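You operate a simulated robot arm through the tools that you are given. There is no shell and no other tool. Be economical: measure what you need, move in short steps, check, and stop when the job is done.

You run a simulated robot arm. Do the job below in one go: nothing can be reset, and whatever is moved stays where it is left.

TASK
Stir two scoops of drink mix into the green cup with the long spoon.
Fine: Put the scoop back, stir till no powder shows, stand the spoon in the glass again and put the tub's lid on. Set down upright: scoop.

It is judged by the outcome, as a careful person would: the job done as asked, and still so three seconds after it is handed in. It fails if anything else is knocked over, pushed out of place, dropped, spilled or broken. A push-on lid holds only when it is set on centred and level and pressed home; a screw cap is set on level and turned clockwise until tight.

THE ROBOT
A 7-joint arm with a two-finger parallel gripper, fixed in place. Base frame: the origin is at the foot of the arm, x ahead of it, y to its left, z up. Readings come in m, rad, newtons and seconds.
Its first joint turns from -2.897 to 2.897 rad. Payload 4.4 kg.
The tool frame sits at the grasp point between the pads (the TCP): z along the fingers, y along the line on which they close. The tips reach 0.023 m beyond it. Largest opening 0.094 m; finger width 0.038, thickness 0.01; the body of the gripper, 0.054 by 0.096 m, starts 0.039 m behind the TCP.
Orientation is that of the tool frame in the base frame, as a unit quaternion [x, y, z, w]. With the fingers straight down and closing along the base's y, the tool's x points along the base's -x, its y along +y and its z along -z.

THE INTERFACE
- The arm moves only by the tool play_rows. Its argument "moves" is text: rows parted by semicolons, each of 7 numbers parted by spaces: the turn, a rotation vector about the base's x, y, z in rad, then the shift along the base's x, y, z in m, then the finger opening in m, from 0 to 0.094. In form: wx wy wz x y z jaw; .... A call has 1 to 20 rows; each row is the pose to reach, as a shift and turn from the pose commanded when the call began. A row lasts 0.2 s, in which the tool goes at most 0.05 m and 0.15 rad; a call with a longer step from one row to the next is refused whole, and so is a gripper value outside its range. A pose out of reach is approached as far as the arm can. The call stops where the force on the tool passes 40 N (or 10 N more than at its start, if that is more) or the arm is blocked; 0.2 s more then pass. Each finger travels about 0.072 m/s and halts on what it meets, pressing with about 22 N; the grip force reading is that of the motor and also rises with nothing between the fingers. The clock runs only during rows and for 0.2 s after the last one: add rows that repeat a pose to give the fingers time. The reply holds the time, the measured pose of the TCP, the force on the tool along the base axes, the opening and the grip force, in the units named above and with some noise, with the torque about the TCP (base axes, N m) and any sound that the robot's microphone picked up, and new pictures: "views" is both (left out), scene, wrist or none.
- Cameras (640 x 400 px; columns grow to the right, rows downward): "scene" is fixed at [0.2019, 0.4964, 1.7266]; the picture's right is [-0.61, -0.79, 0.00], its down [-0.40, 0.31, -0.86] and it looks along [0.68, -0.53, -0.51] (base axes); focal length 331 px, centre (320, 200). "wrist" rides on the gripper at [0.086, 0.016, -0.074] in the tool frame; the picture's right is [-0.18, 0.98, 0.00], its down [-0.58, -0.11, -0.81] and it looks along [-0.79, -0.15, 0.59] (tool axes); focal length 243 px, centre (320, 200).
- pixel_to_xyz(camera, pixels): there is no depth. For up to 12 entries [column, row, z] of the newest picture of that camera ("zoom" is the newest enlarged one), the place [x, y] in the base frame at which the ray of that pixel passes the height z, good to about 0.002 m, but the place of the scene camera against the robot may be out by one fixed shift of up to 0.025 m in any direction. The clock stands still meanwhile.
- enlarge(camera, box): a new picture of the part [left, top, right, bottom] of that camera's present view, enlarged. The clock stands still meanwhile.
- finish_job(): hands the job in; it is judged then, once.

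Keep the steps short. Do not move on a guess: measure, check each grasp and each placing, and mend mistakes. In all there are 80 turns and 200 pictures (those below and enlarged ones count). Leave the gripper open and the arm clear of the work at the hand-in unless told otherwise, and finish with a single line.

The tools are called as name(argument=value, ...) on one line, values as JSON. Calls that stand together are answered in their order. play_rows: Moves the arm, as the interface text tells. Its arguments: {"type":"object","properties":{"moves":{"type":"string"},"views":{"type":"string","enum":["both","scene","wrist","none"]}},"required":["moves"]} The other tools are called the same way: pixel_to_xyz (camera, pixels) gives the place at which the rays of pixels pass given heights; enlarge (camera, box) takes an enlarged picture of a part of a camera's view; finish_job () hands the job in.

At the start:

```text
time_s: 0.0
eef_pos: [0.7018, 0.0707, 1.3059]
tcp_rot: [0.0, 1.0, 0.0, 0.0]
wrist_force: [0.1, -0.8, 0.5]
ft_torque: [-0.03, -0.02, -0.03]
finger_gap: 0.0941
finger_force: 0.0
```

scene: 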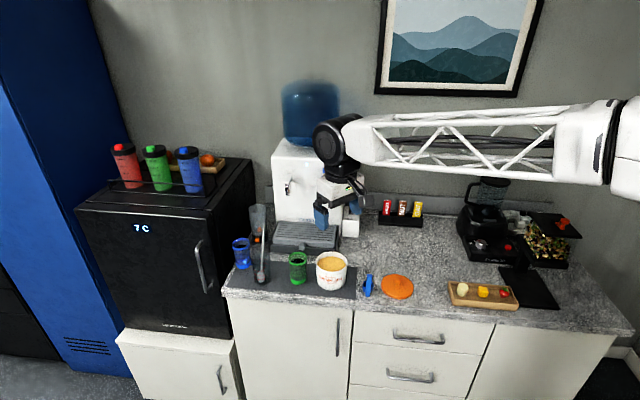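
wrist: 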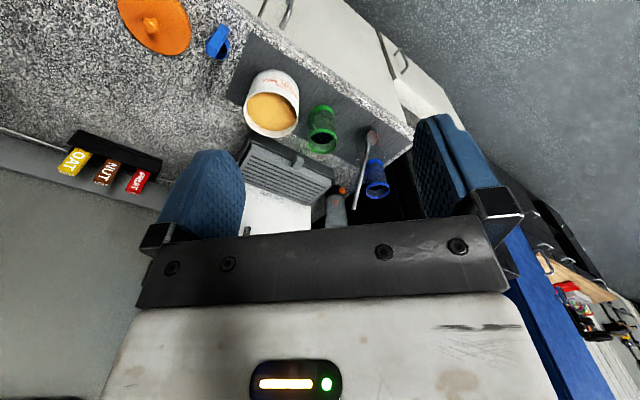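

I see the tub, the green cup, a spoon in a glass, a blue scoop and an orange lid. I'll enlarge the view to see the details.

enlarge(camera="scene", box=[220, 190, 430, 320])

enlarge(camera="wrist", box=[100, 0, 420, 220])

```text
3.05 times, centred on (325, 255) of scene
```

zoom: 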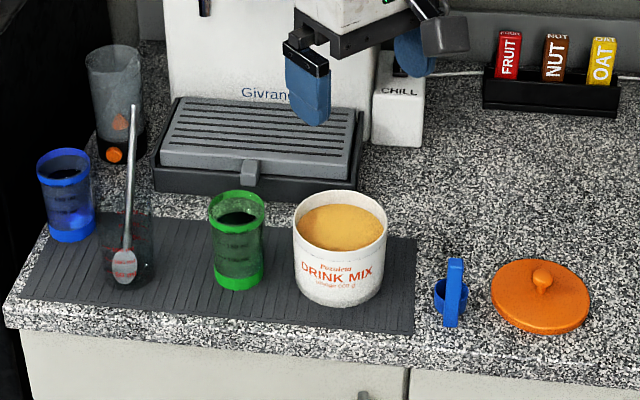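

```text
1.82 times, centred on (260, 110) of wrist
```

zoom: 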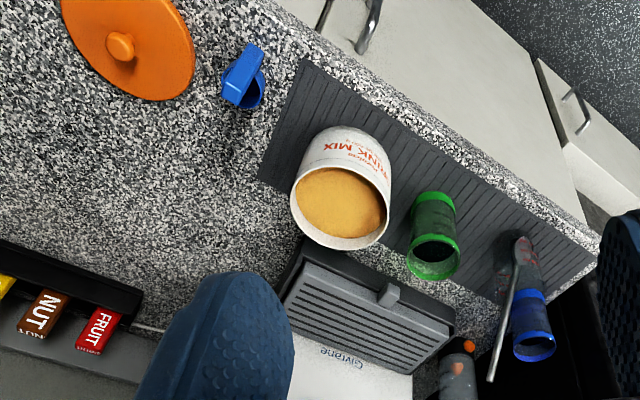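

Next I need the work-surface height, so I'll compare rays from both cameras: the lid knob, the scoop, the tub and the cup.

pixel_to_xyz(camera="wrist", pixels=[[154, 22, 0.9], [154, 22, 1.0], [271, 113, 0.9], [271, 113, 1.0], [271, 113, 1.1], [318, 129, 0.9], [318, 129, 1.0], [318, 129, 1.1], [222, 45, 0.9], [222, 45, 1.0], [375, 165, 1.0], [375, 165, 1.1]])

pixel_to_xyz(camera="scene", pixels=[[398, 280, 0.9], [398, 280, 1.0], [332, 264, 0.9], [332, 264, 1.0], [332, 264, 1.1], [298, 258, 0.9], [298, 258, 1.0], [298, 258, 1.1], [369, 278, 0.9], [369, 278, 1.0], [241, 243, 1.0], [241, 243, 1.1]])

```text
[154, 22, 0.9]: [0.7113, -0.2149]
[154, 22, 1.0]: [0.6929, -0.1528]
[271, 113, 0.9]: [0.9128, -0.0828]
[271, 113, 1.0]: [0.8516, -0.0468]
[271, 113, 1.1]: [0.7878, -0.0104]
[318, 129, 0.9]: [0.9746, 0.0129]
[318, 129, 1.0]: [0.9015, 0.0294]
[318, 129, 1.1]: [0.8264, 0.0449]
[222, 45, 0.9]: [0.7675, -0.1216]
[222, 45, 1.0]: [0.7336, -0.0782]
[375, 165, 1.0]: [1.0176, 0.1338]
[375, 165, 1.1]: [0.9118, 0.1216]
```

```text
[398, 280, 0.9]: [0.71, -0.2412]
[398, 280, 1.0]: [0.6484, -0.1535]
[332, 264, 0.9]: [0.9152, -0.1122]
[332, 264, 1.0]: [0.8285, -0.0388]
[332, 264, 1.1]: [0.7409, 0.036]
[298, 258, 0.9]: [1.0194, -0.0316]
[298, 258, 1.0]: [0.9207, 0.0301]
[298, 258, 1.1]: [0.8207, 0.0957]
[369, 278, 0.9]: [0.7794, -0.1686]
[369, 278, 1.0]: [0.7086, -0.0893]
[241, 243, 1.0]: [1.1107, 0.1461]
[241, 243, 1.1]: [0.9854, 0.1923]
```

I'll move back and down a little so the wrist camera gets a second, better view to triangulate from.

play_rows(moves="0 0 0 -0.05 -0.02 -0.01 0.094;0 0 0 -0.09 -0.04 -0.03 0.094;0 0 0 -0.13 -0.06 -0.05 0.094;0 0 0 -0.17 -0.08 -0.06 0.094;0 0 0 -0.2 -0.1 -0.08 0.094;0 0 0 -0.2 -0.1 -0.08 0.094", views="wrist")

enlarge(camera="wrist", box=[160, 40, 480, 240])

```text
refused: row 1 steps farther than a row can; nothing moved
```

```text
2.00 times, centred on (320, 140) of wrist
```

zoom: 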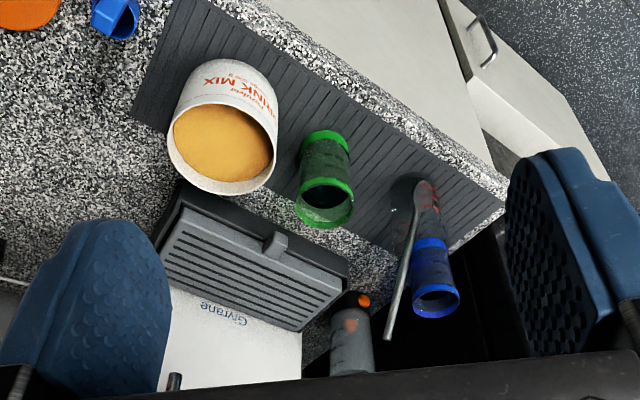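

play_rows(moves="0 0 0 -0.04 -0.02 -0.01 0.094;0 0 0 -0.08 -0.04 -0.025 0.094;0 0 0 -0.12 -0.06 -0.04 0.094;0 0 0 -0.16 -0.08 -0.055 0.094;0 0 0 -0.2 -0.1 -0.07 0.094;0 0 0 -0.24 -0.1 -0.07 0.094;0 0 0 -0.24 -0.1 -0.07 0.094", views="wrist")

enlarge(camera="wrist", box=[160, 0, 480, 200])

```text
time_s: 1.6
eef_pos: [0.4598, -0.031, 1.2331]
tcp_rot: [-0.001, 1.0, 0.0, 0.0]
wrist_force: [-0.1, 0.7, 0.6]
ft_torque: [0.04, -0.01, 0.03]
finger_gap: 0.0941
finger_force: 0.1
```

wrist: 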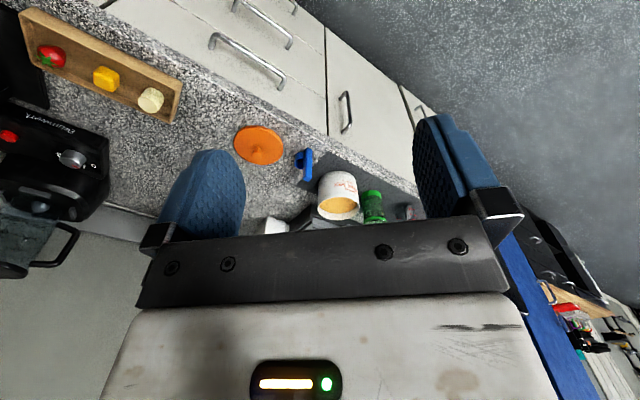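

```text
2.00 times, centred on (320, 100) of wrist
```

zoom: 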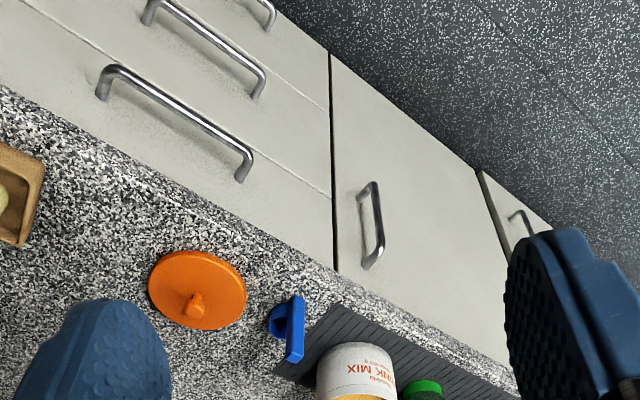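

pixel_to_xyz(camera="wrist", pixels=[[257.5, 150, 0.88], [257.5, 150, 0.9], [257.5, 150, 0.92], [257.5, 150, 0.94], [306, 150, 0.88], [306, 150, 0.9], [306, 150, 0.92], [306, 150, 0.94], [307, 181, 0.9], [307, 181, 0.92]])

```text
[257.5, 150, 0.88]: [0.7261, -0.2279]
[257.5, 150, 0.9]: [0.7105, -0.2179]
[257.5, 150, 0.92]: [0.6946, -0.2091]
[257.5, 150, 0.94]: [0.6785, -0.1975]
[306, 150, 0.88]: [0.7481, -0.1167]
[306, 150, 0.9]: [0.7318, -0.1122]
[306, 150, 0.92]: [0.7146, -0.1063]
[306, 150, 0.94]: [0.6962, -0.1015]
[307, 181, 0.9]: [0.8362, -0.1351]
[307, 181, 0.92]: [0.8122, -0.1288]
```

The knob sits at about z=0.90, so the counter is near 0.86. I'll turn the tool to look straight into the counter and move closer to the scoop and tub.

play_rows(moves="0 0 -0.12 0.035 -0.01 -0.02 0.094;0 0 -0.24 0.07 -0.02 -0.04 0.094;0 0 -0.36 0.11 -0.025 -0.06 0.094;0 0 -0.48 0.145 -0.03 -0.08 0.094;0 0 -0.6 0.18 -0.04 -0.10 0.094;0 0 -0.72 0.22 -0.05 -0.12 0.094;0 0 -0.72 0.22 -0.05 -0.12 0.094", views="both")

enlarge(camera="wrist", box=[180, 0, 500, 200])

```text
time_s: 3.2
eef_pos: [0.6852, -0.0807, 1.1139]
tcp_rot: [0.352, 0.936, 0.0, 0.0]
wrist_force: [0.6, 0.4, 0.0]
ft_torque: [0.02, -0.01, 0.0]
finger_gap: 0.094
finger_force: 0.1
```

scene: 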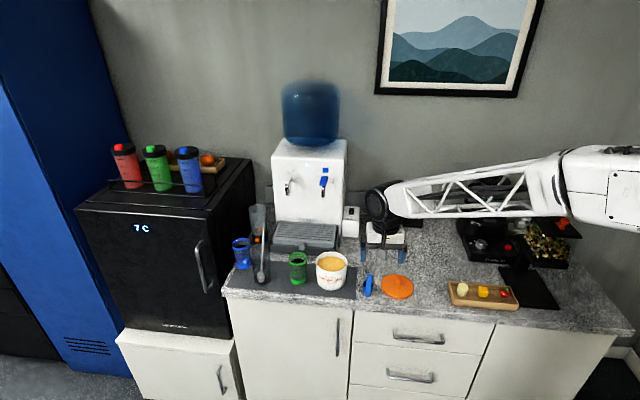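
wrist: 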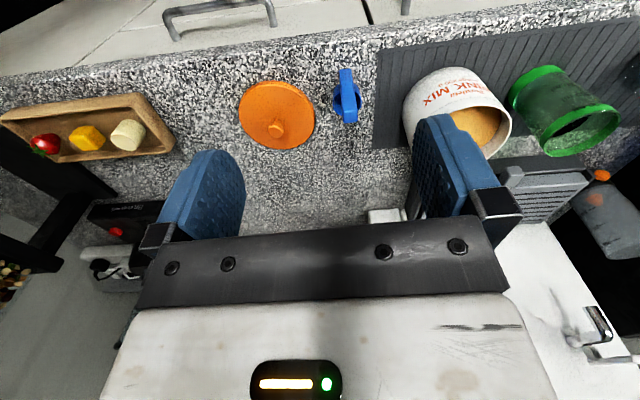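

```text
2.00 times, centred on (340, 100) of wrist
```

zoom: 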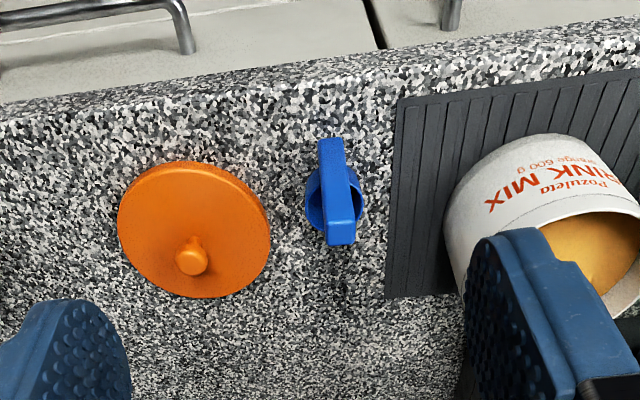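

pixel_to_xyz(camera="wrist", pixels=[[350.5, 121.5, 0.88], [350.5, 121.5, 0.9], [350.5, 121.5, 0.92], [350.5, 121.5, 0.94], [345.5, 70, 0.86], [345.5, 70, 0.88], [345.5, 70, 0.9], [275, 131, 0.9], [347, 100, 0.88], [347, 100, 0.92]])

enlarge(camera="scene", box=[335, 255, 415, 305])

enlarge(camera="wrist", box=[305, 50, 401, 140])

```text
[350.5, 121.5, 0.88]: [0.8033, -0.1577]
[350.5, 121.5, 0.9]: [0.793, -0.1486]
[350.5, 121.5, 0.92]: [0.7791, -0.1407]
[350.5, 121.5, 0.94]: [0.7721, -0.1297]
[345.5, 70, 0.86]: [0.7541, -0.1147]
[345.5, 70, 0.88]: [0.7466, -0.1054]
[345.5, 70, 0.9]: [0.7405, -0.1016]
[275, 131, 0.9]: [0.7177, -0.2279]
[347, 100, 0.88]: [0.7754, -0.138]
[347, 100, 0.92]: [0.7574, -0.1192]
```

```text
8.00 times, centred on (375, 280) of scene
```

zoom: 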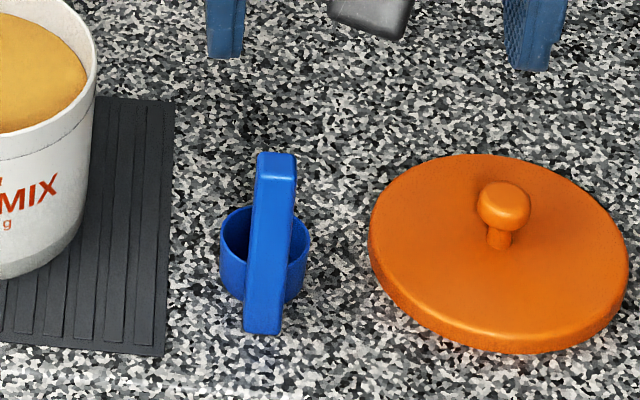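

```text
4.44 times, centred on (353, 95) of wrist
```

zoom: 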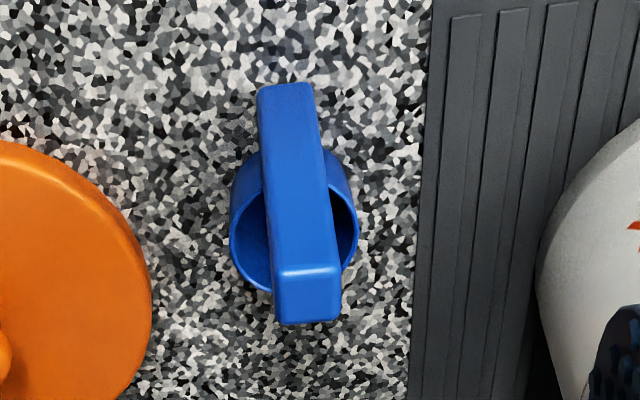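

The scoop is a small cup with a tall vertical post handle on its robot side (top about z 0.96). That's easy to grip from above. Next I'll look at the cup, glass and spoon from nearer by moving left along the counter.

play_rows(moves="0 0 0 0.01 0.035 0.02 0.094;0 0 0 0.03 0.075 0.03 0.094;0 0 0 0.05 0.115 0.03 0.094;0 0 0 0.07 0.155 0.03 0.094;0 0 0 0.10 0.19 0.03 0.094;0 0 0 0.10 0.19 0.03 0.094", views="wrist")

enlarge(camera="wrist", box=[180, 0, 500, 200])

```text
time_s: 4.6
eef_pos: [0.7819, 0.1123, 1.1463]
tcp_rot: [0.351, 0.936, 0.0, 0.0]
wrist_force: [-0.3, -0.4, -0.2]
ft_torque: [0.03, -0.01, -0.01]
finger_gap: 0.0941
finger_force: 0.0
```

wrist: 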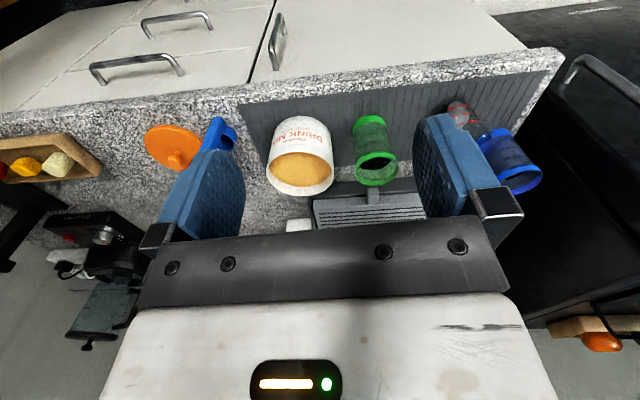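

```text
2.00 times, centred on (340, 100) of wrist
```

zoom: 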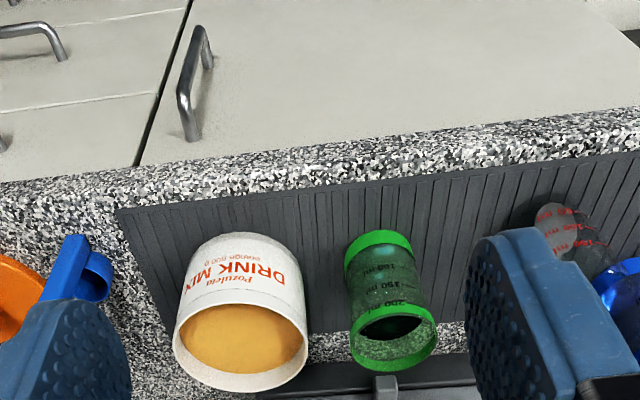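

pixel_to_xyz(camera="wrist", pixels=[[300.5, 167.5, 0.94], [300.5, 167.5, 0.96], [300.5, 167.5, 0.98], [300.5, 167.5, 1.0], [377, 168.5, 0.94], [377, 168.5, 0.96], [377, 168.5, 0.98], [266.5, 167.5, 0.97], [334, 165, 0.97], [355, 168, 0.96], [398, 166, 0.96]])

```text
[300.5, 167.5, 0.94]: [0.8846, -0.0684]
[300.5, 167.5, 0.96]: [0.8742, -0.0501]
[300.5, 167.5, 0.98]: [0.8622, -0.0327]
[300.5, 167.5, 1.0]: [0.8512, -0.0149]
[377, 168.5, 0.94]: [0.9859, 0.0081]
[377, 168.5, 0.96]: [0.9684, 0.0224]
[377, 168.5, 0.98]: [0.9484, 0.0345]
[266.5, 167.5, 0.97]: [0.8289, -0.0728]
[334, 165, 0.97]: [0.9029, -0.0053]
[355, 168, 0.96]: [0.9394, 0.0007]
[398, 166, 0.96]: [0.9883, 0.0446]
```

The tub rim is at about (0.880, -0.062, 0.952) and the green cup rim at about (0.962, 0.025, 0.963). I'll now go above the scoop with the tool turned so the fingers close front-to-back on its post, then look again.

play_rows(moves="0 0 0.14 0 -0.02 0 0.094;0 0 0.28 0 -0.04 0 0.094;0 0 0.42 -0.01 -0.06 0 0.094;0 0 0.56 -0.01 -0.08 0 0.094;0 0 0.70 -0.02 -0.10 0 0.094;0 0 0.84 -0.02 -0.12 0 0.094;0 0 0.98 -0.025 -0.14 -0.01 0.094;0 0 1.12 -0.025 -0.16 -0.02 0.094;0 0 1.26 -0.025 -0.18 -0.03 0.094;0 0 1.41 -0.025 -0.20 -0.045 0.094;0 0 1.5 -0.025 -0.225 -0.06 0.094;0 0 1.57 -0.025 -0.23 -0.08 0.094;0 0 1.57 -0.025 -0.23 -0.08 0.094", views="both")

enlarge(camera="wrist", box=[220, 20, 420, 220])

```text
time_s: 7.4
eef_pos: [0.7566, -0.1218, 1.0656]
tcp_rot: [-0.413, 0.911, 0.0, 0.0]
wrist_force: [0.3, 1.1, -0.4]
ft_torque: [0.01, 0.02, 0.0]
finger_gap: 0.094
finger_force: 0.1
```

scene: 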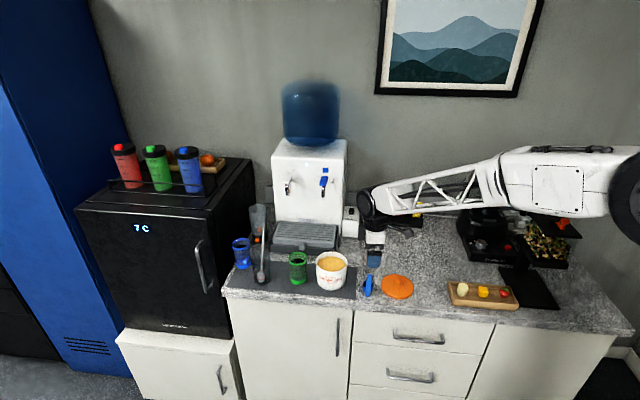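
wrist: 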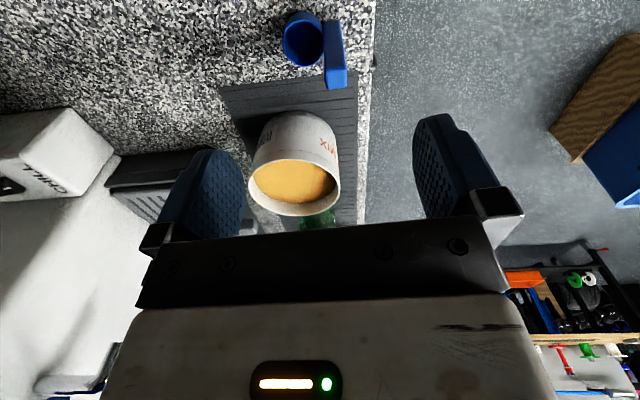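

```text
2.00 times, centred on (320, 120) of wrist
```

zoom: 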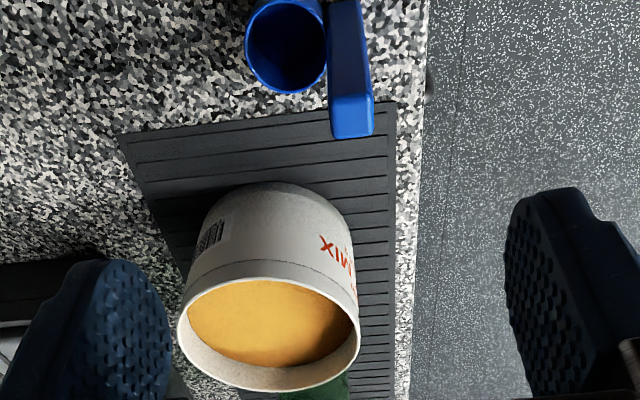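

pixel_to_xyz(camera="zoom", pixels=[[352, 117, 0.94], [352, 117, 0.95], [352, 117, 0.96], [331, 117, 0.95], [373, 117, 0.95], [351, 97, 0.95], [352, 137, 0.95], [286, 47, 0.89], [246, 47, 0.89], [326, 47, 0.89], [270, 335, 0.952], [270, 335, 0.94]])

enlarge(camera="wrist", box=[260, 0, 380, 100])

```text
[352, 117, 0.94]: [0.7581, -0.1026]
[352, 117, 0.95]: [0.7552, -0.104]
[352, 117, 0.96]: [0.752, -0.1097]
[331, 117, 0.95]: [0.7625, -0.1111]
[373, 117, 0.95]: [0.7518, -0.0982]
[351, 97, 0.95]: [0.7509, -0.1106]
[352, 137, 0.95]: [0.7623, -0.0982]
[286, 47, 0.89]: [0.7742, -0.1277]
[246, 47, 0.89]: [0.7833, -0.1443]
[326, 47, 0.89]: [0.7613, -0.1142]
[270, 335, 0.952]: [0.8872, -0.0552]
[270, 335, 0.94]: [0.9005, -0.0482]
```

```text
4.00 times, centred on (320, 50) of wrist
```

zoom: 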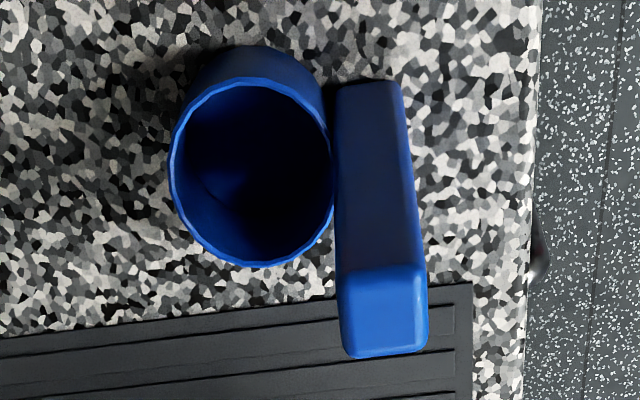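

The post is about 17 mm square, centred near (0.753, -0.108), with its top near z 0.96. I'll descend to TCP z≈0.943 with the jaws at 0.06, then look before closing.

play_rows(moves="0 0 0 -0.004 0.014 -0.03 0.07;0 0 0 -0.004 0.014 -0.06 0.07;0 0 0 -0.004 0.014 -0.09 0.07;0 0 0 -0.004 0.014 -0.11 0.07;0 0 0 -0.004 0.014 -0.122 0.07;0 0 0 -0.004 0.014 -0.122 0.07", views="both")

enlarge(camera="scene", box=[335, 235, 415, 305])

```text
time_s: 8.8
eef_pos: [0.7519, -0.1071, 0.9437]
tcp_rot: [-0.413, 0.911, -0.001, 0.0]
wrist_force: [-0.9, 0.5, 0.5]
ft_torque: [0.01, -0.02, -0.05]
finger_gap: 0.07
finger_force: 0.0
```

scene: 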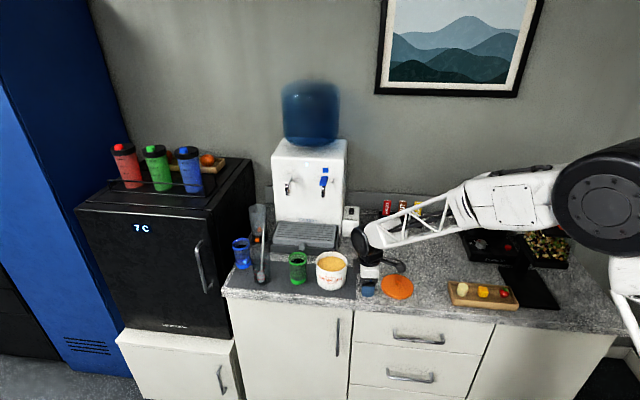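
wrist: 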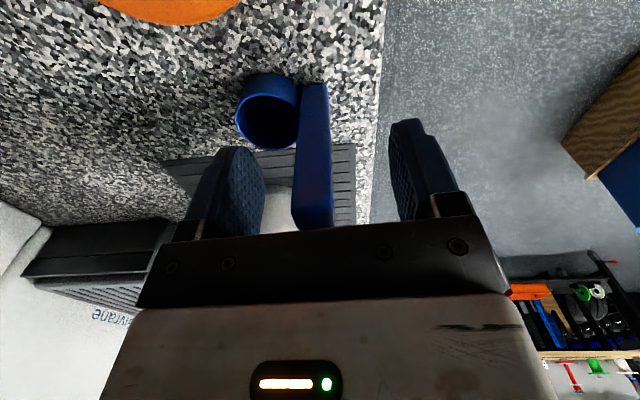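

```text
5.71 times, centred on (375, 270) of scene
```

zoom: 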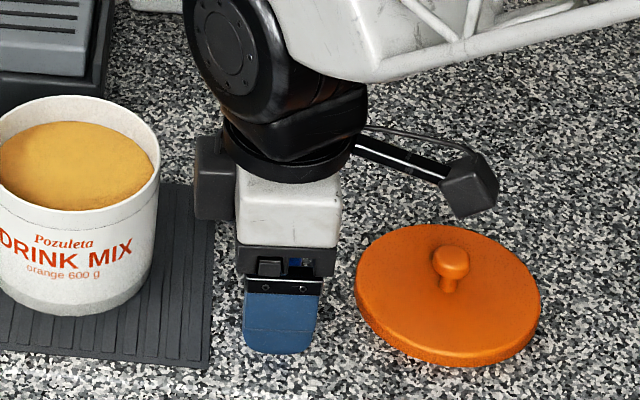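

The post is centred between the pads and its top stays below the palm. I'll close on it.

play_rows(moves="0 0 0 0 0 0 0.03;0 0 0 0 0 0 0.01;0 0 0 0 0 0 0.005;0 0 0 0 0 0 0.005", views="wrist")

```text
time_s: 9.8
eef_pos: [0.7516, -0.1059, 0.944]
tcp_rot: [-0.413, 0.911, 0.001, 0.0]
wrist_force: [0.2, -0.7, 0.2]
ft_torque: [0.01, 0.0, -0.01]
finger_gap: 0.015
finger_force: 21.7
```

wrist: 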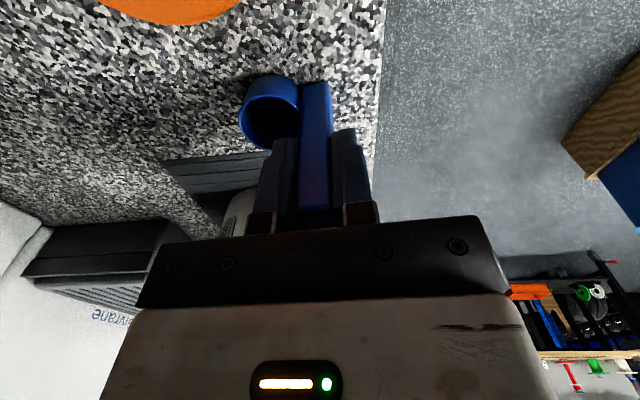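

I have a firm grip (15 mm gap, 22 N). I'll lift straight up, then move above the tub and check.

play_rows(moves="0 0 0 0 0 0.02 0.005;0 0 0 0 0 0.06 0.005;0 0 0 0 0 0.10 0.005;0 0 0 0 0 0.13 0.005;0 0 0 0.035 0.012 0.13 0.005;0 0 0 0.075 0.025 0.13 0.005;0 0 0 0.108 0.043 0.13 0.005;0 0 0 0.108 0.043 0.13 0.005", views="both")

enlarge(camera="scene", box=[290, 220, 380, 300])

enlarge(camera="wrist", box=[200, 40, 400, 240])

```text
time_s: 11.6
eef_pos: [0.8593, -0.0627, 1.0731]
tcp_rot: [-0.412, 0.911, -0.001, 0.0]
wrist_force: [0.1, 0.2, -0.7]
ft_torque: [-0.02, 0.0, 0.0]
finger_gap: 0.0149
finger_force: 22.1
```

scene: 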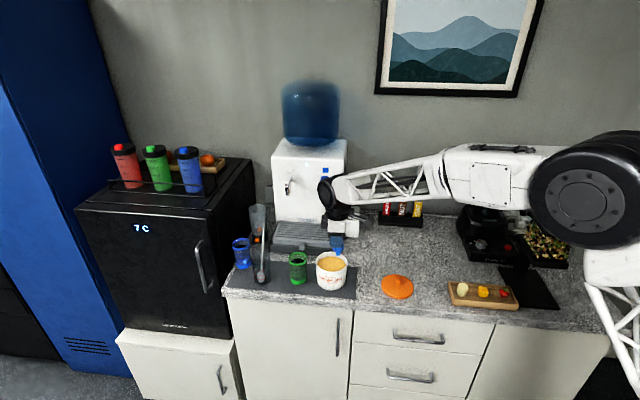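
wrist: 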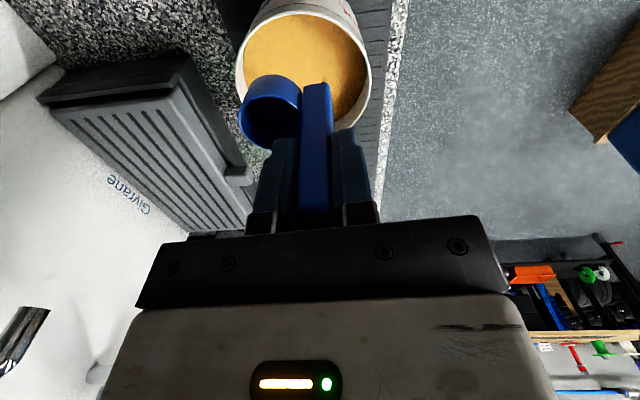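

```text
5.00 times, centred on (335, 260) of scene
```

zoom: 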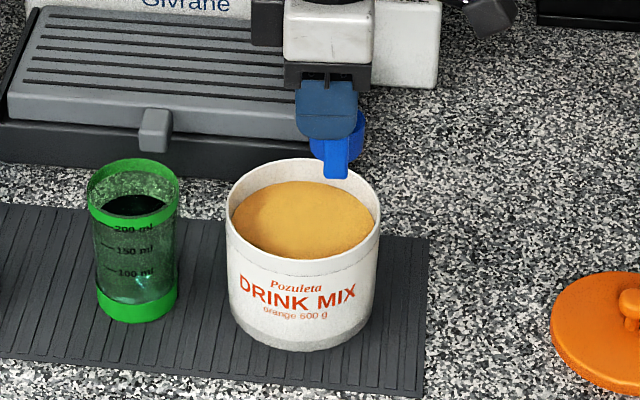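

```text
2.00 times, centred on (300, 140) of wrist
```

zoom: 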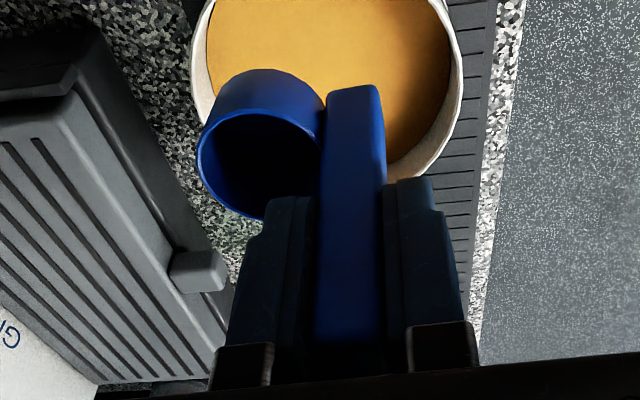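

pixel_to_xyz(camera="wrist", pixels=[[303.5, 68, 0.952], [236, 68, 0.952], [372, 68, 0.952], [303.5, 13, 0.952], [303.5, 132, 0.952]])

enlarge(camera="wrist", box=[220, 0, 400, 150])

```text
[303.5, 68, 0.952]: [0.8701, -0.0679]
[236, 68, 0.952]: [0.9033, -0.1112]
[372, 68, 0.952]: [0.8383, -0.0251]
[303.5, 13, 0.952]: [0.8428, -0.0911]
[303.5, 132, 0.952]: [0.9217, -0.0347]
```

```text
2.67 times, centred on (310, 75) of wrist
```

zoom: 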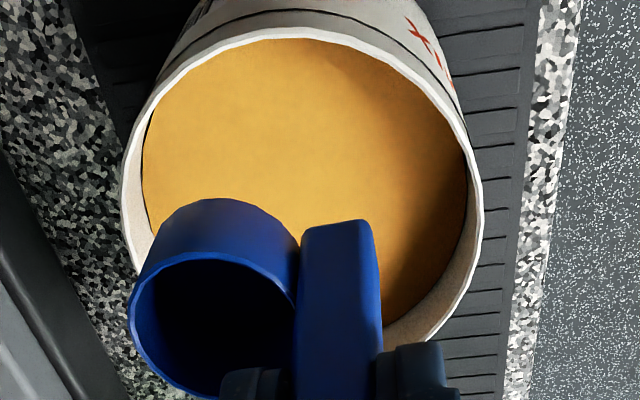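

The tub centre refines to (0.879, -0.059) and the powder surface to about 0.936. I'll tilt the scoop mouth forward, sink it into the powder, then curl it back level.

play_rows(moves="0.09 0.10 0 0.01 0.002 0 0.005;0.18 0.20 0 0.02 0.004 -0.02 0.005;0.264 0.30 0 0.02 0.004 -0.045 0.005;0.264 0.30 0 0.02 0.004 -0.065 0.005;0.264 0.30 0 0.02 0.004 -0.08 0.005;0.264 0.30 0 0.02 0.004 -0.09 0.005;0.264 0.30 0 0.02 0.004 -0.098 0.005;0.264 0.30 0 0.02 0.004 -0.098 0.005;0.18 0.20 0 0.015 0.0085 -0.098 0.005;0.09 0.10 0 0.01 0.013 -0.098 0.005;0 0 0 0.005 0.017 -0.098 0.005;0 0 0 0.005 0.017 -0.098 0.005", views="both")

enlarge(camera="scene", box=[290, 220, 380, 300])

```text
time_s: 14.2
eef_pos: [0.8671, -0.0446, 0.9761]
tcp_rot: [-0.412, 0.911, -0.001, 0.0]
wrist_force: [-0.2, 0.2, -1.0]
ft_torque: [0.0, -0.02, -0.01]
finger_gap: 0.0154
finger_force: 21.8
```

scene: 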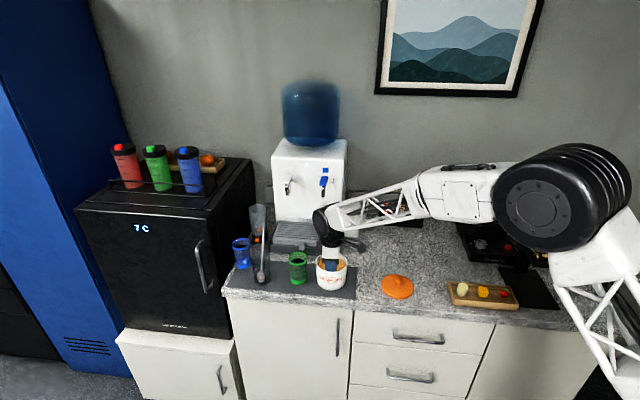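
wrist: 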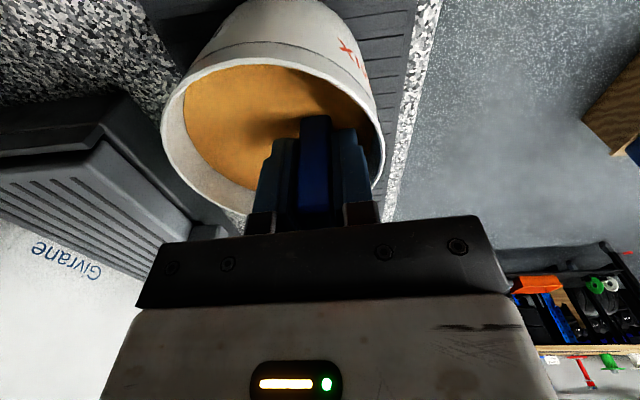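

```text
5.00 times, centred on (335, 260) of scene
```

zoom: 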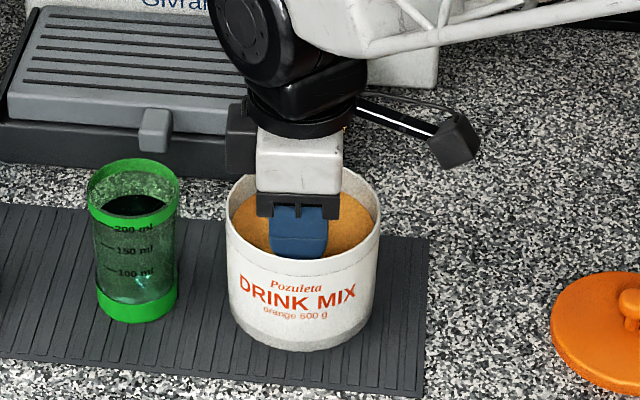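

It met no resistance and the bowl is under the powder. I'll lift slowly and level.

play_rows(moves="0 0 0 0 0 0.01 0.005;0 0 0 0 0 0.02 0.005;0 0 0 0 0 0.03 0.005;0 0 0 0 0 0.045 0.005;0 0 0 0 0 0.06 0.005;0 0 0 0 0 0.08 0.005;0 0 0 0 0 0.10 0.005;0 0 0 0 0 0.115 0.005;0 0 0 0 0 0.115 0.005", views="both")

enlarge(camera="wrist", box=[200, 0, 400, 200])

enlarge(camera="scene", box=[290, 220, 380, 300])

```text
time_s: 16.2
eef_pos: [0.8669, -0.0466, 1.0922]
tcp_rot: [-0.412, 0.911, -0.001, 0.0]
wrist_force: [0.5, 0.4, 0.6]
ft_torque: [-0.02, -0.04, 0.02]
finger_gap: 0.0156
finger_force: 21.7
```

scene: 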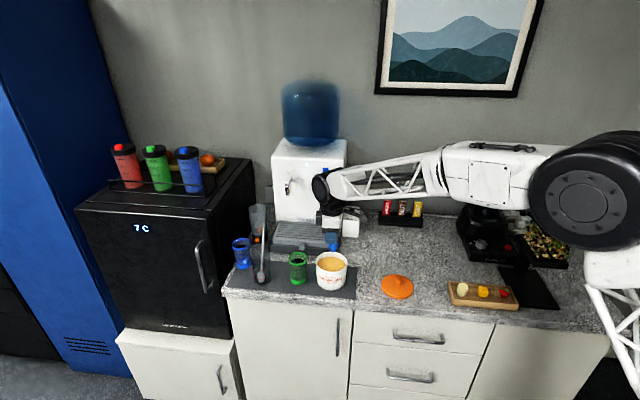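
wrist: 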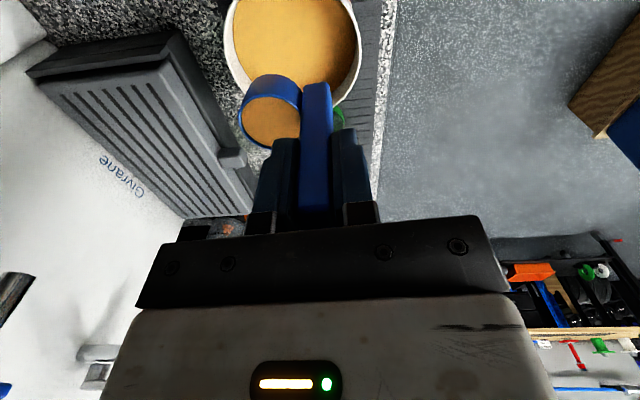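

```text
2.00 times, centred on (300, 100) of wrist
```

zoom: 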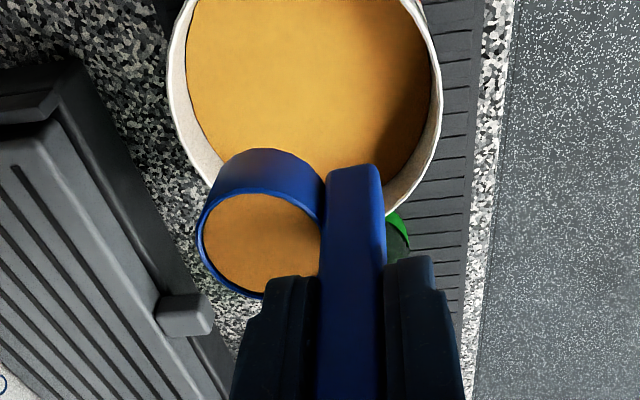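

```text
5.00 times, centred on (335, 260) of scene
```

zoom: 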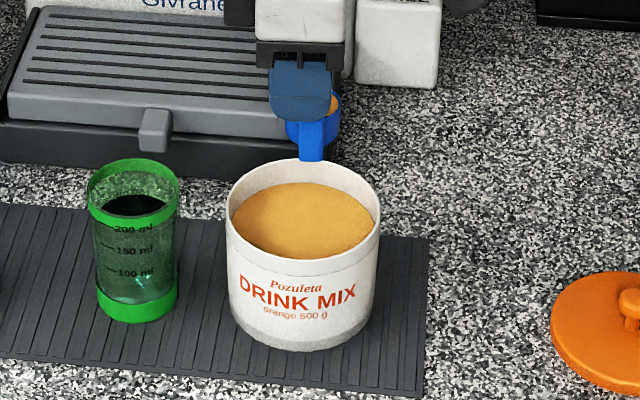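

The scoop is full and level. I'll carry it level to above the green cup while turning it, so that the bowl sits on the cup side for a sideways pour, then check.

play_rows(moves="0 0 -0.11 0.01 0.01 0.008 0.005;0 0 -0.22 0.025 0.025 0.008 0.005;0 0 -0.33 0.04 0.04 0.008 0.005;0 0 -0.44 0.055 0.052 0.008 0.005;0 0 -0.55 0.07 0.066 0.008 0.005;0 0 -0.66 0.085 0.08 0.008 0.005;0 0 -0.77 0.1 0.092 0.008 0.005;0 0 -0.85 0.106 0.099 0.008 0.005;0 0 -0.85 0.106 0.099 0.008 0.005", views="both")

enlarge(camera="wrist", box=[200, 0, 400, 200])

enlarge(camera="scene", box=[230, 190, 350, 300])

```text
time_s: 18.2
eef_pos: [0.9711, 0.0535, 1.0994]
tcp_rot: [0.001, 1.0, -0.001, 0.0]
wrist_force: [0.5, 0.2, -0.7]
ft_torque: [-0.02, -0.01, 0.0]
finger_gap: 0.0153
finger_force: 21.9
```

scene: 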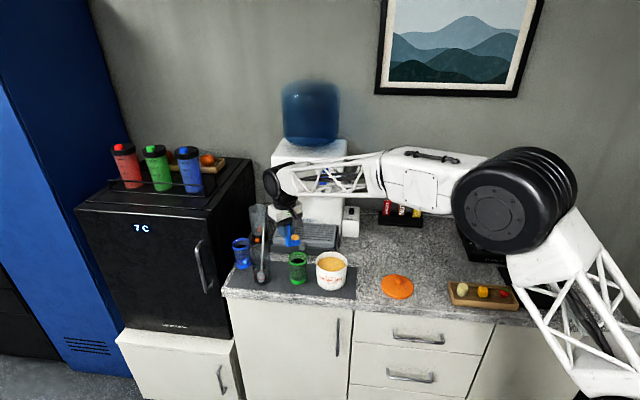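
wrist: 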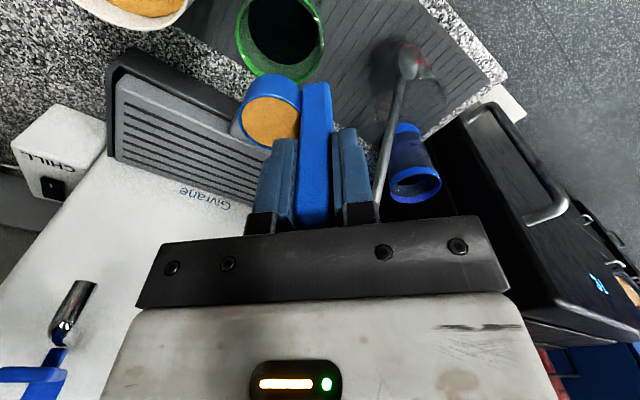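

```text
2.00 times, centred on (300, 100) of wrist
```

zoom: 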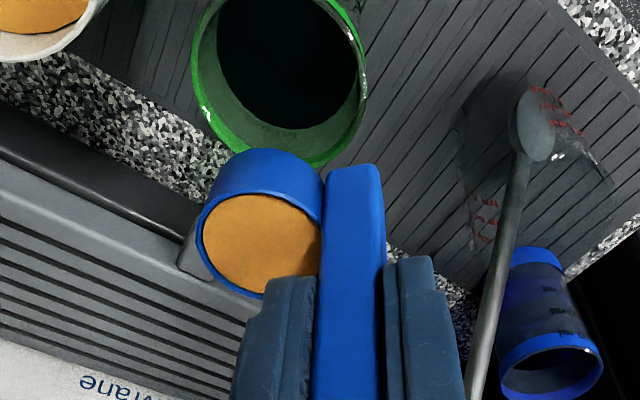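

```text
3.64 times, centred on (290, 245) of scene
```

zoom: 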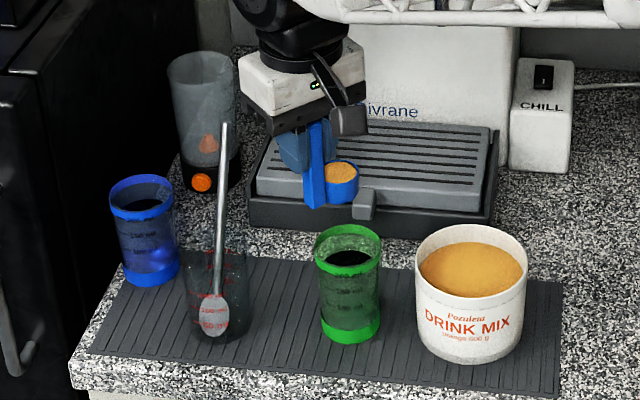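

pixel_to_xyz(camera="wrist", pixels=[[235, 30, 0.963], [324, 30, 0.963], [284, 82, 0.963], [280, 30, 0.963], [269, 122, 1.055], [408, 60, 0.9], [408, 60, 0.95], [380, 205, 1.1], [380, 205, 1.15]])

```text
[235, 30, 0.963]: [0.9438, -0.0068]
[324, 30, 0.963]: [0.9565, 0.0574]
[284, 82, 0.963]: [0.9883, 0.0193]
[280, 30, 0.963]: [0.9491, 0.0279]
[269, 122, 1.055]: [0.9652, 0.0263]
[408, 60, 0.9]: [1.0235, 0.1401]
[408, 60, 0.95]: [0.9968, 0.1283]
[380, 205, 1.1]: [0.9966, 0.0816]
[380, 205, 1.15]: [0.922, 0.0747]
```

Cup centre refined to (0.957, 0.025); the bowl mouth is over it. I'll begin tilting (hand toward the robot), keeping the pouring lip over the cup's centre, up to 60°, then check.

play_rows(moves="0 -0.15 0 -0.002 0 -0.004 0.005;0 -0.3 0 -0.006 0 -0.010 0.005;0 -0.45 0 -0.012 0 -0.018 0.005;0 -0.6 0 -0.018 0 -0.027 0.005;0 -0.75 0 -0.025 0 -0.037 0.005;0 -0.9 0 -0.032 0 -0.044 0.005;0 -1.05 0 -0.039 0 -0.049 0.005;0 -1.05 0 -0.039 0 -0.049 0.005", views="both")

enlarge(camera="scene", box=[230, 190, 350, 300])

```text
time_s: 20.0
eef_pos: [0.9642, 0.0573, 1.0069]
tcp_rot: [-0.004, 0.876, 0.0, 0.482]
wrist_force: [-0.7, 0.5, 0.5]
ft_torque: [-0.01, 0.01, -0.02]
finger_gap: 0.0153
finger_force: 22.2
stopped in row 8: the force on the tool passed its limit at 542 N (the readings are from after the stop); the commanded pose is now the measured one
```

scene: 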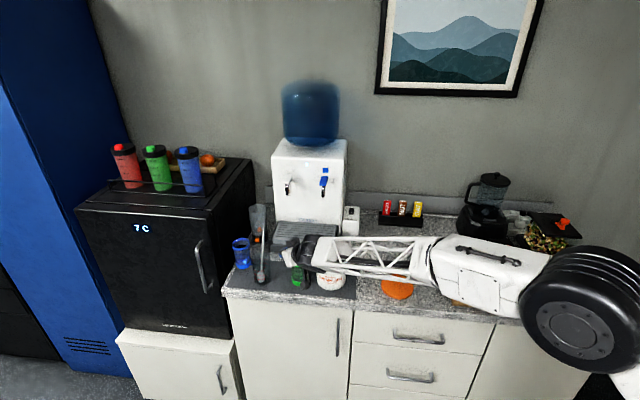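
wrist: 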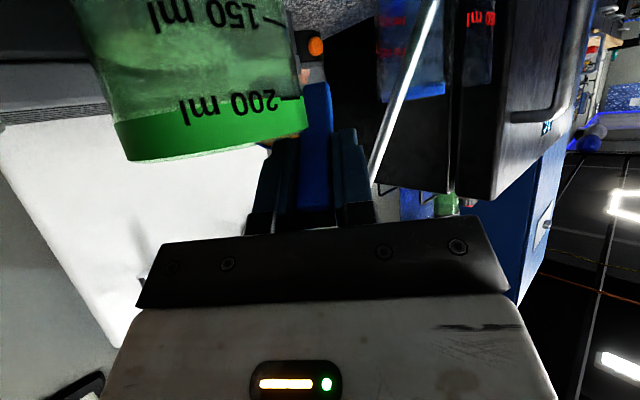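

```text
3.64 times, centred on (290, 245) of scene
```

zoom: 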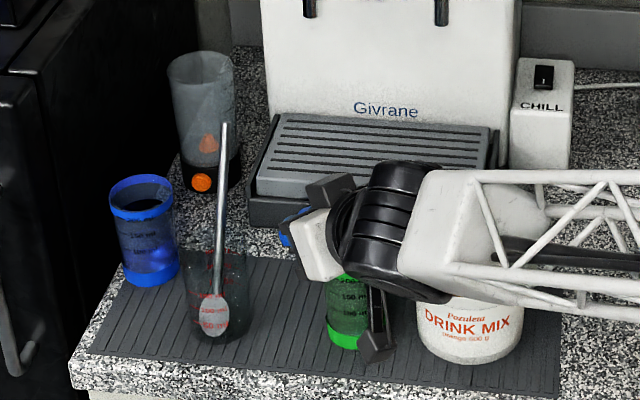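

The arm hit something: the TCP is 4 cm lower than planned and the wrist joint is near the tub and cup. I'll look closely before moving.

enlarge(camera="scene", box=[270, 225, 370, 305])

enlarge(camera="wrist", box=[60, 0, 420, 220])

```text
5.00 times, centred on (320, 265) of scene
```

zoom: 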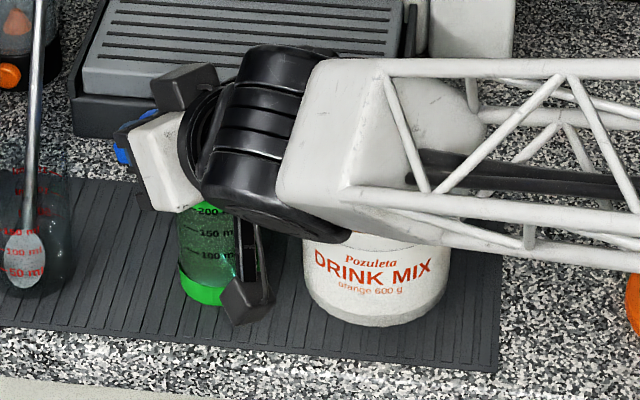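

```text
1.78 times, centred on (240, 110) of wrist
```

zoom: 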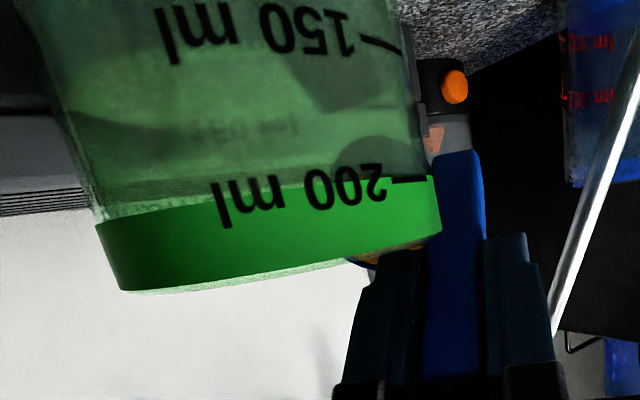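

It looks like the arm left the commanded path near a joint limit. The bowl is now behind the cup's far rim, and the cup may have shifted slightly. I'll lift straight up in small steps with the tilt unchanged.

play_rows(moves="0 0 0 0 0 0.01 0.005;0 0 0 0 0 0.02 0.005;0 0 0 0 0 0.03 0.005;0 0 0 0 0 0.04 0.005;0 0 0 0 0 0.05 0.005;0 0 0 0 0 0.06 0.005", views="both")

enlarge(camera="scene", box=[250, 215, 370, 305])

enlarge(camera="wrist", box=[60, 0, 420, 220])

```text
time_s: 21.4
eef_pos: [0.9643, 0.0554, 1.0666]
tcp_rot: [-0.003, 0.876, 0.0, 0.482]
wrist_force: [-0.3, -1.6, -0.5]
ft_torque: [-0.02, 0.0, -0.02]
finger_gap: 0.0153
finger_force: 21.5
```

scene: 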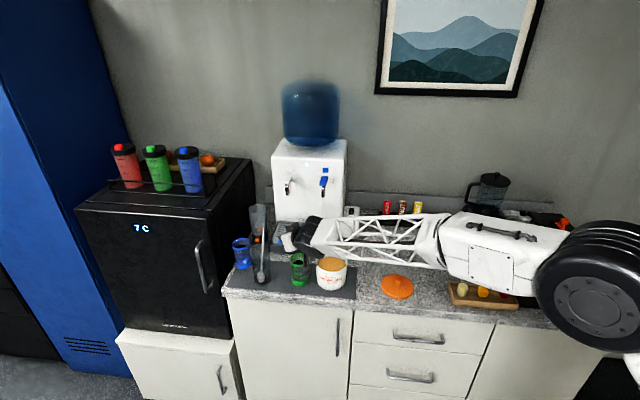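
wrist: 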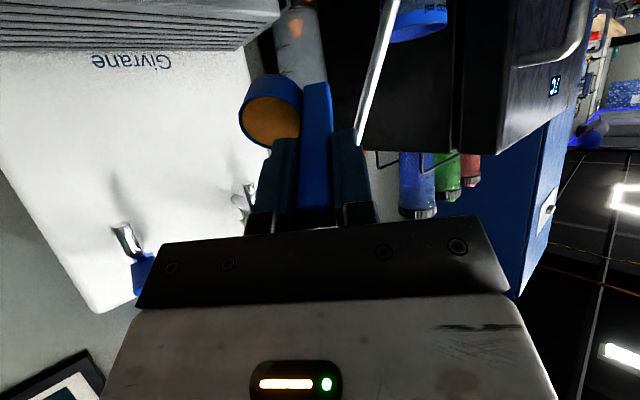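

```text
4.44 times, centred on (310, 260) of scene
```

zoom: 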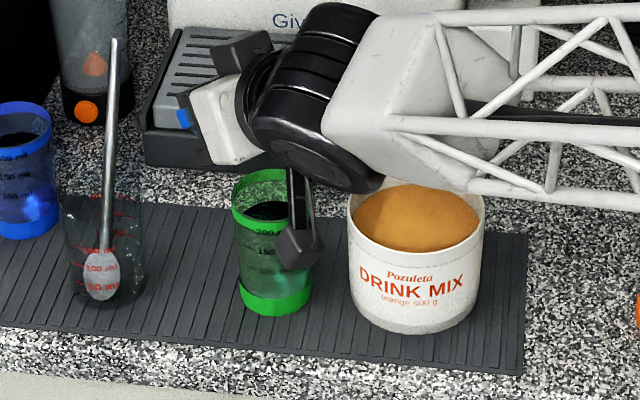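

```text
1.78 times, centred on (240, 110) of wrist
```

zoom: 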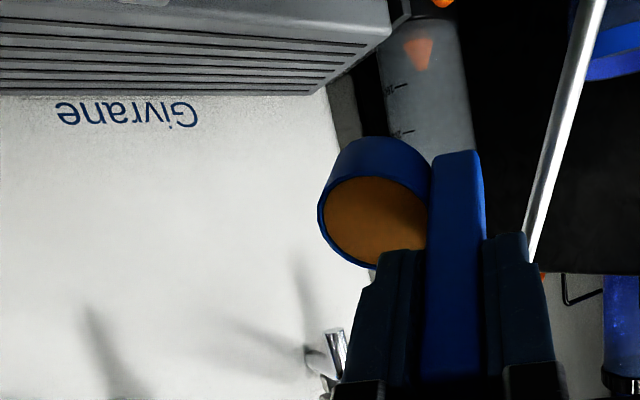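

Good news: the scoop is still full at 58° of tilt and nothing spilled; the cup stands upright with its water, maybe 1 cm off. I'll measure the spoon's top and the cup position before choosing a clearer pour direction.

pixel_to_xyz(camera="scene", pixels=[[263, 224, 1.05], [263, 224, 1.1], [263, 224, 1.15], [260.5, 280, 0.88], [260.5, 280, 0.9], [296.5, 256, 0.963], [300, 286, 0.87], [333, 264, 0.952], [350, 301, 0.87]])

enlarge(camera="scene", box=[270, 240, 340, 296])

```text
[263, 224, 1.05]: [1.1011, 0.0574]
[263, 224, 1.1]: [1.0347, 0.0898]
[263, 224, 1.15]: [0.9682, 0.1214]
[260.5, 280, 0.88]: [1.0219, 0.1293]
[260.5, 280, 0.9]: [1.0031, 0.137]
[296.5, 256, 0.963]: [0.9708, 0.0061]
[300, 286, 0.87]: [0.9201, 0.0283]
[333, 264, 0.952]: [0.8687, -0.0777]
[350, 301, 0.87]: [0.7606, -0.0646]
```

```text
7.14 times, centred on (305, 268) of scene
```

zoom: 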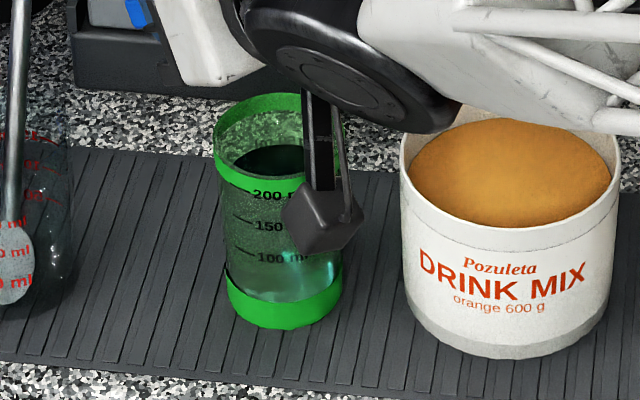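

The cup moved about (-12, +5) mm and is now centred near (0.945, 0.030). I'll go up and swing the hand off the tub, so it points straight at the wall with the forearm in front of the counter, and bring the bowl back over the cup.

play_rows(moves="0 0 0 0 0 0.02 0.005;0 0 0 0 0 0.038 0.005;0 0 -0.12 -0.003 0.002 0.038 0.005;0 0 -0.24 -0.006 0.004 0.038 0.005;0 0 -0.36 -0.009 0.006 0.038 0.005;0 0 -0.48 -0.012 0.008 0.038 0.005;0 0 -0.6 -0.015 0.01 0.038 0.005;0 0 -0.72 -0.018 0.011 0.038 0.005;0 0 -0.72 -0.018 0.011 0.038 0.005", views="both")

enlarge(camera="scene", box=[240, 205, 360, 305])

```text
time_s: 23.4
eef_pos: [0.9471, 0.0678, 1.1048]
tcp_rot: [0.305, 0.821, -0.169, 0.452]
wrist_force: [0.6, -0.3, 0.0]
ft_torque: [-0.02, 0.0, -0.01]
finger_gap: 0.0153
finger_force: 22.1
```

scene: 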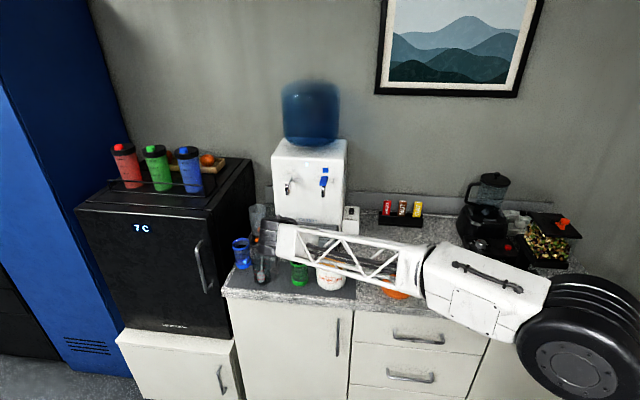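
wrist: 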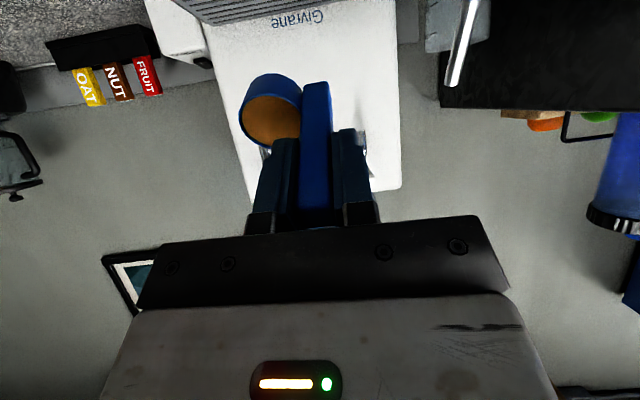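

```text
4.00 times, centred on (300, 255) of scene
```

zoom: 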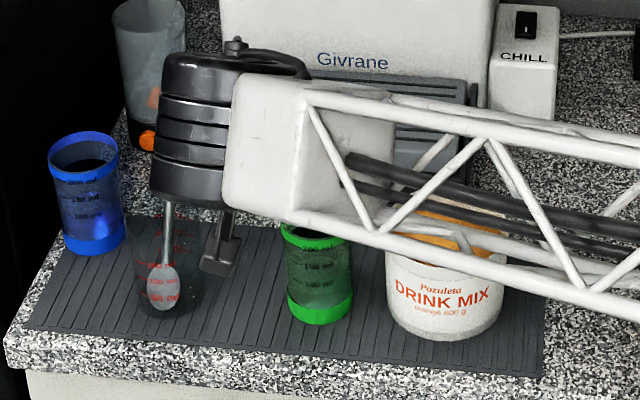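

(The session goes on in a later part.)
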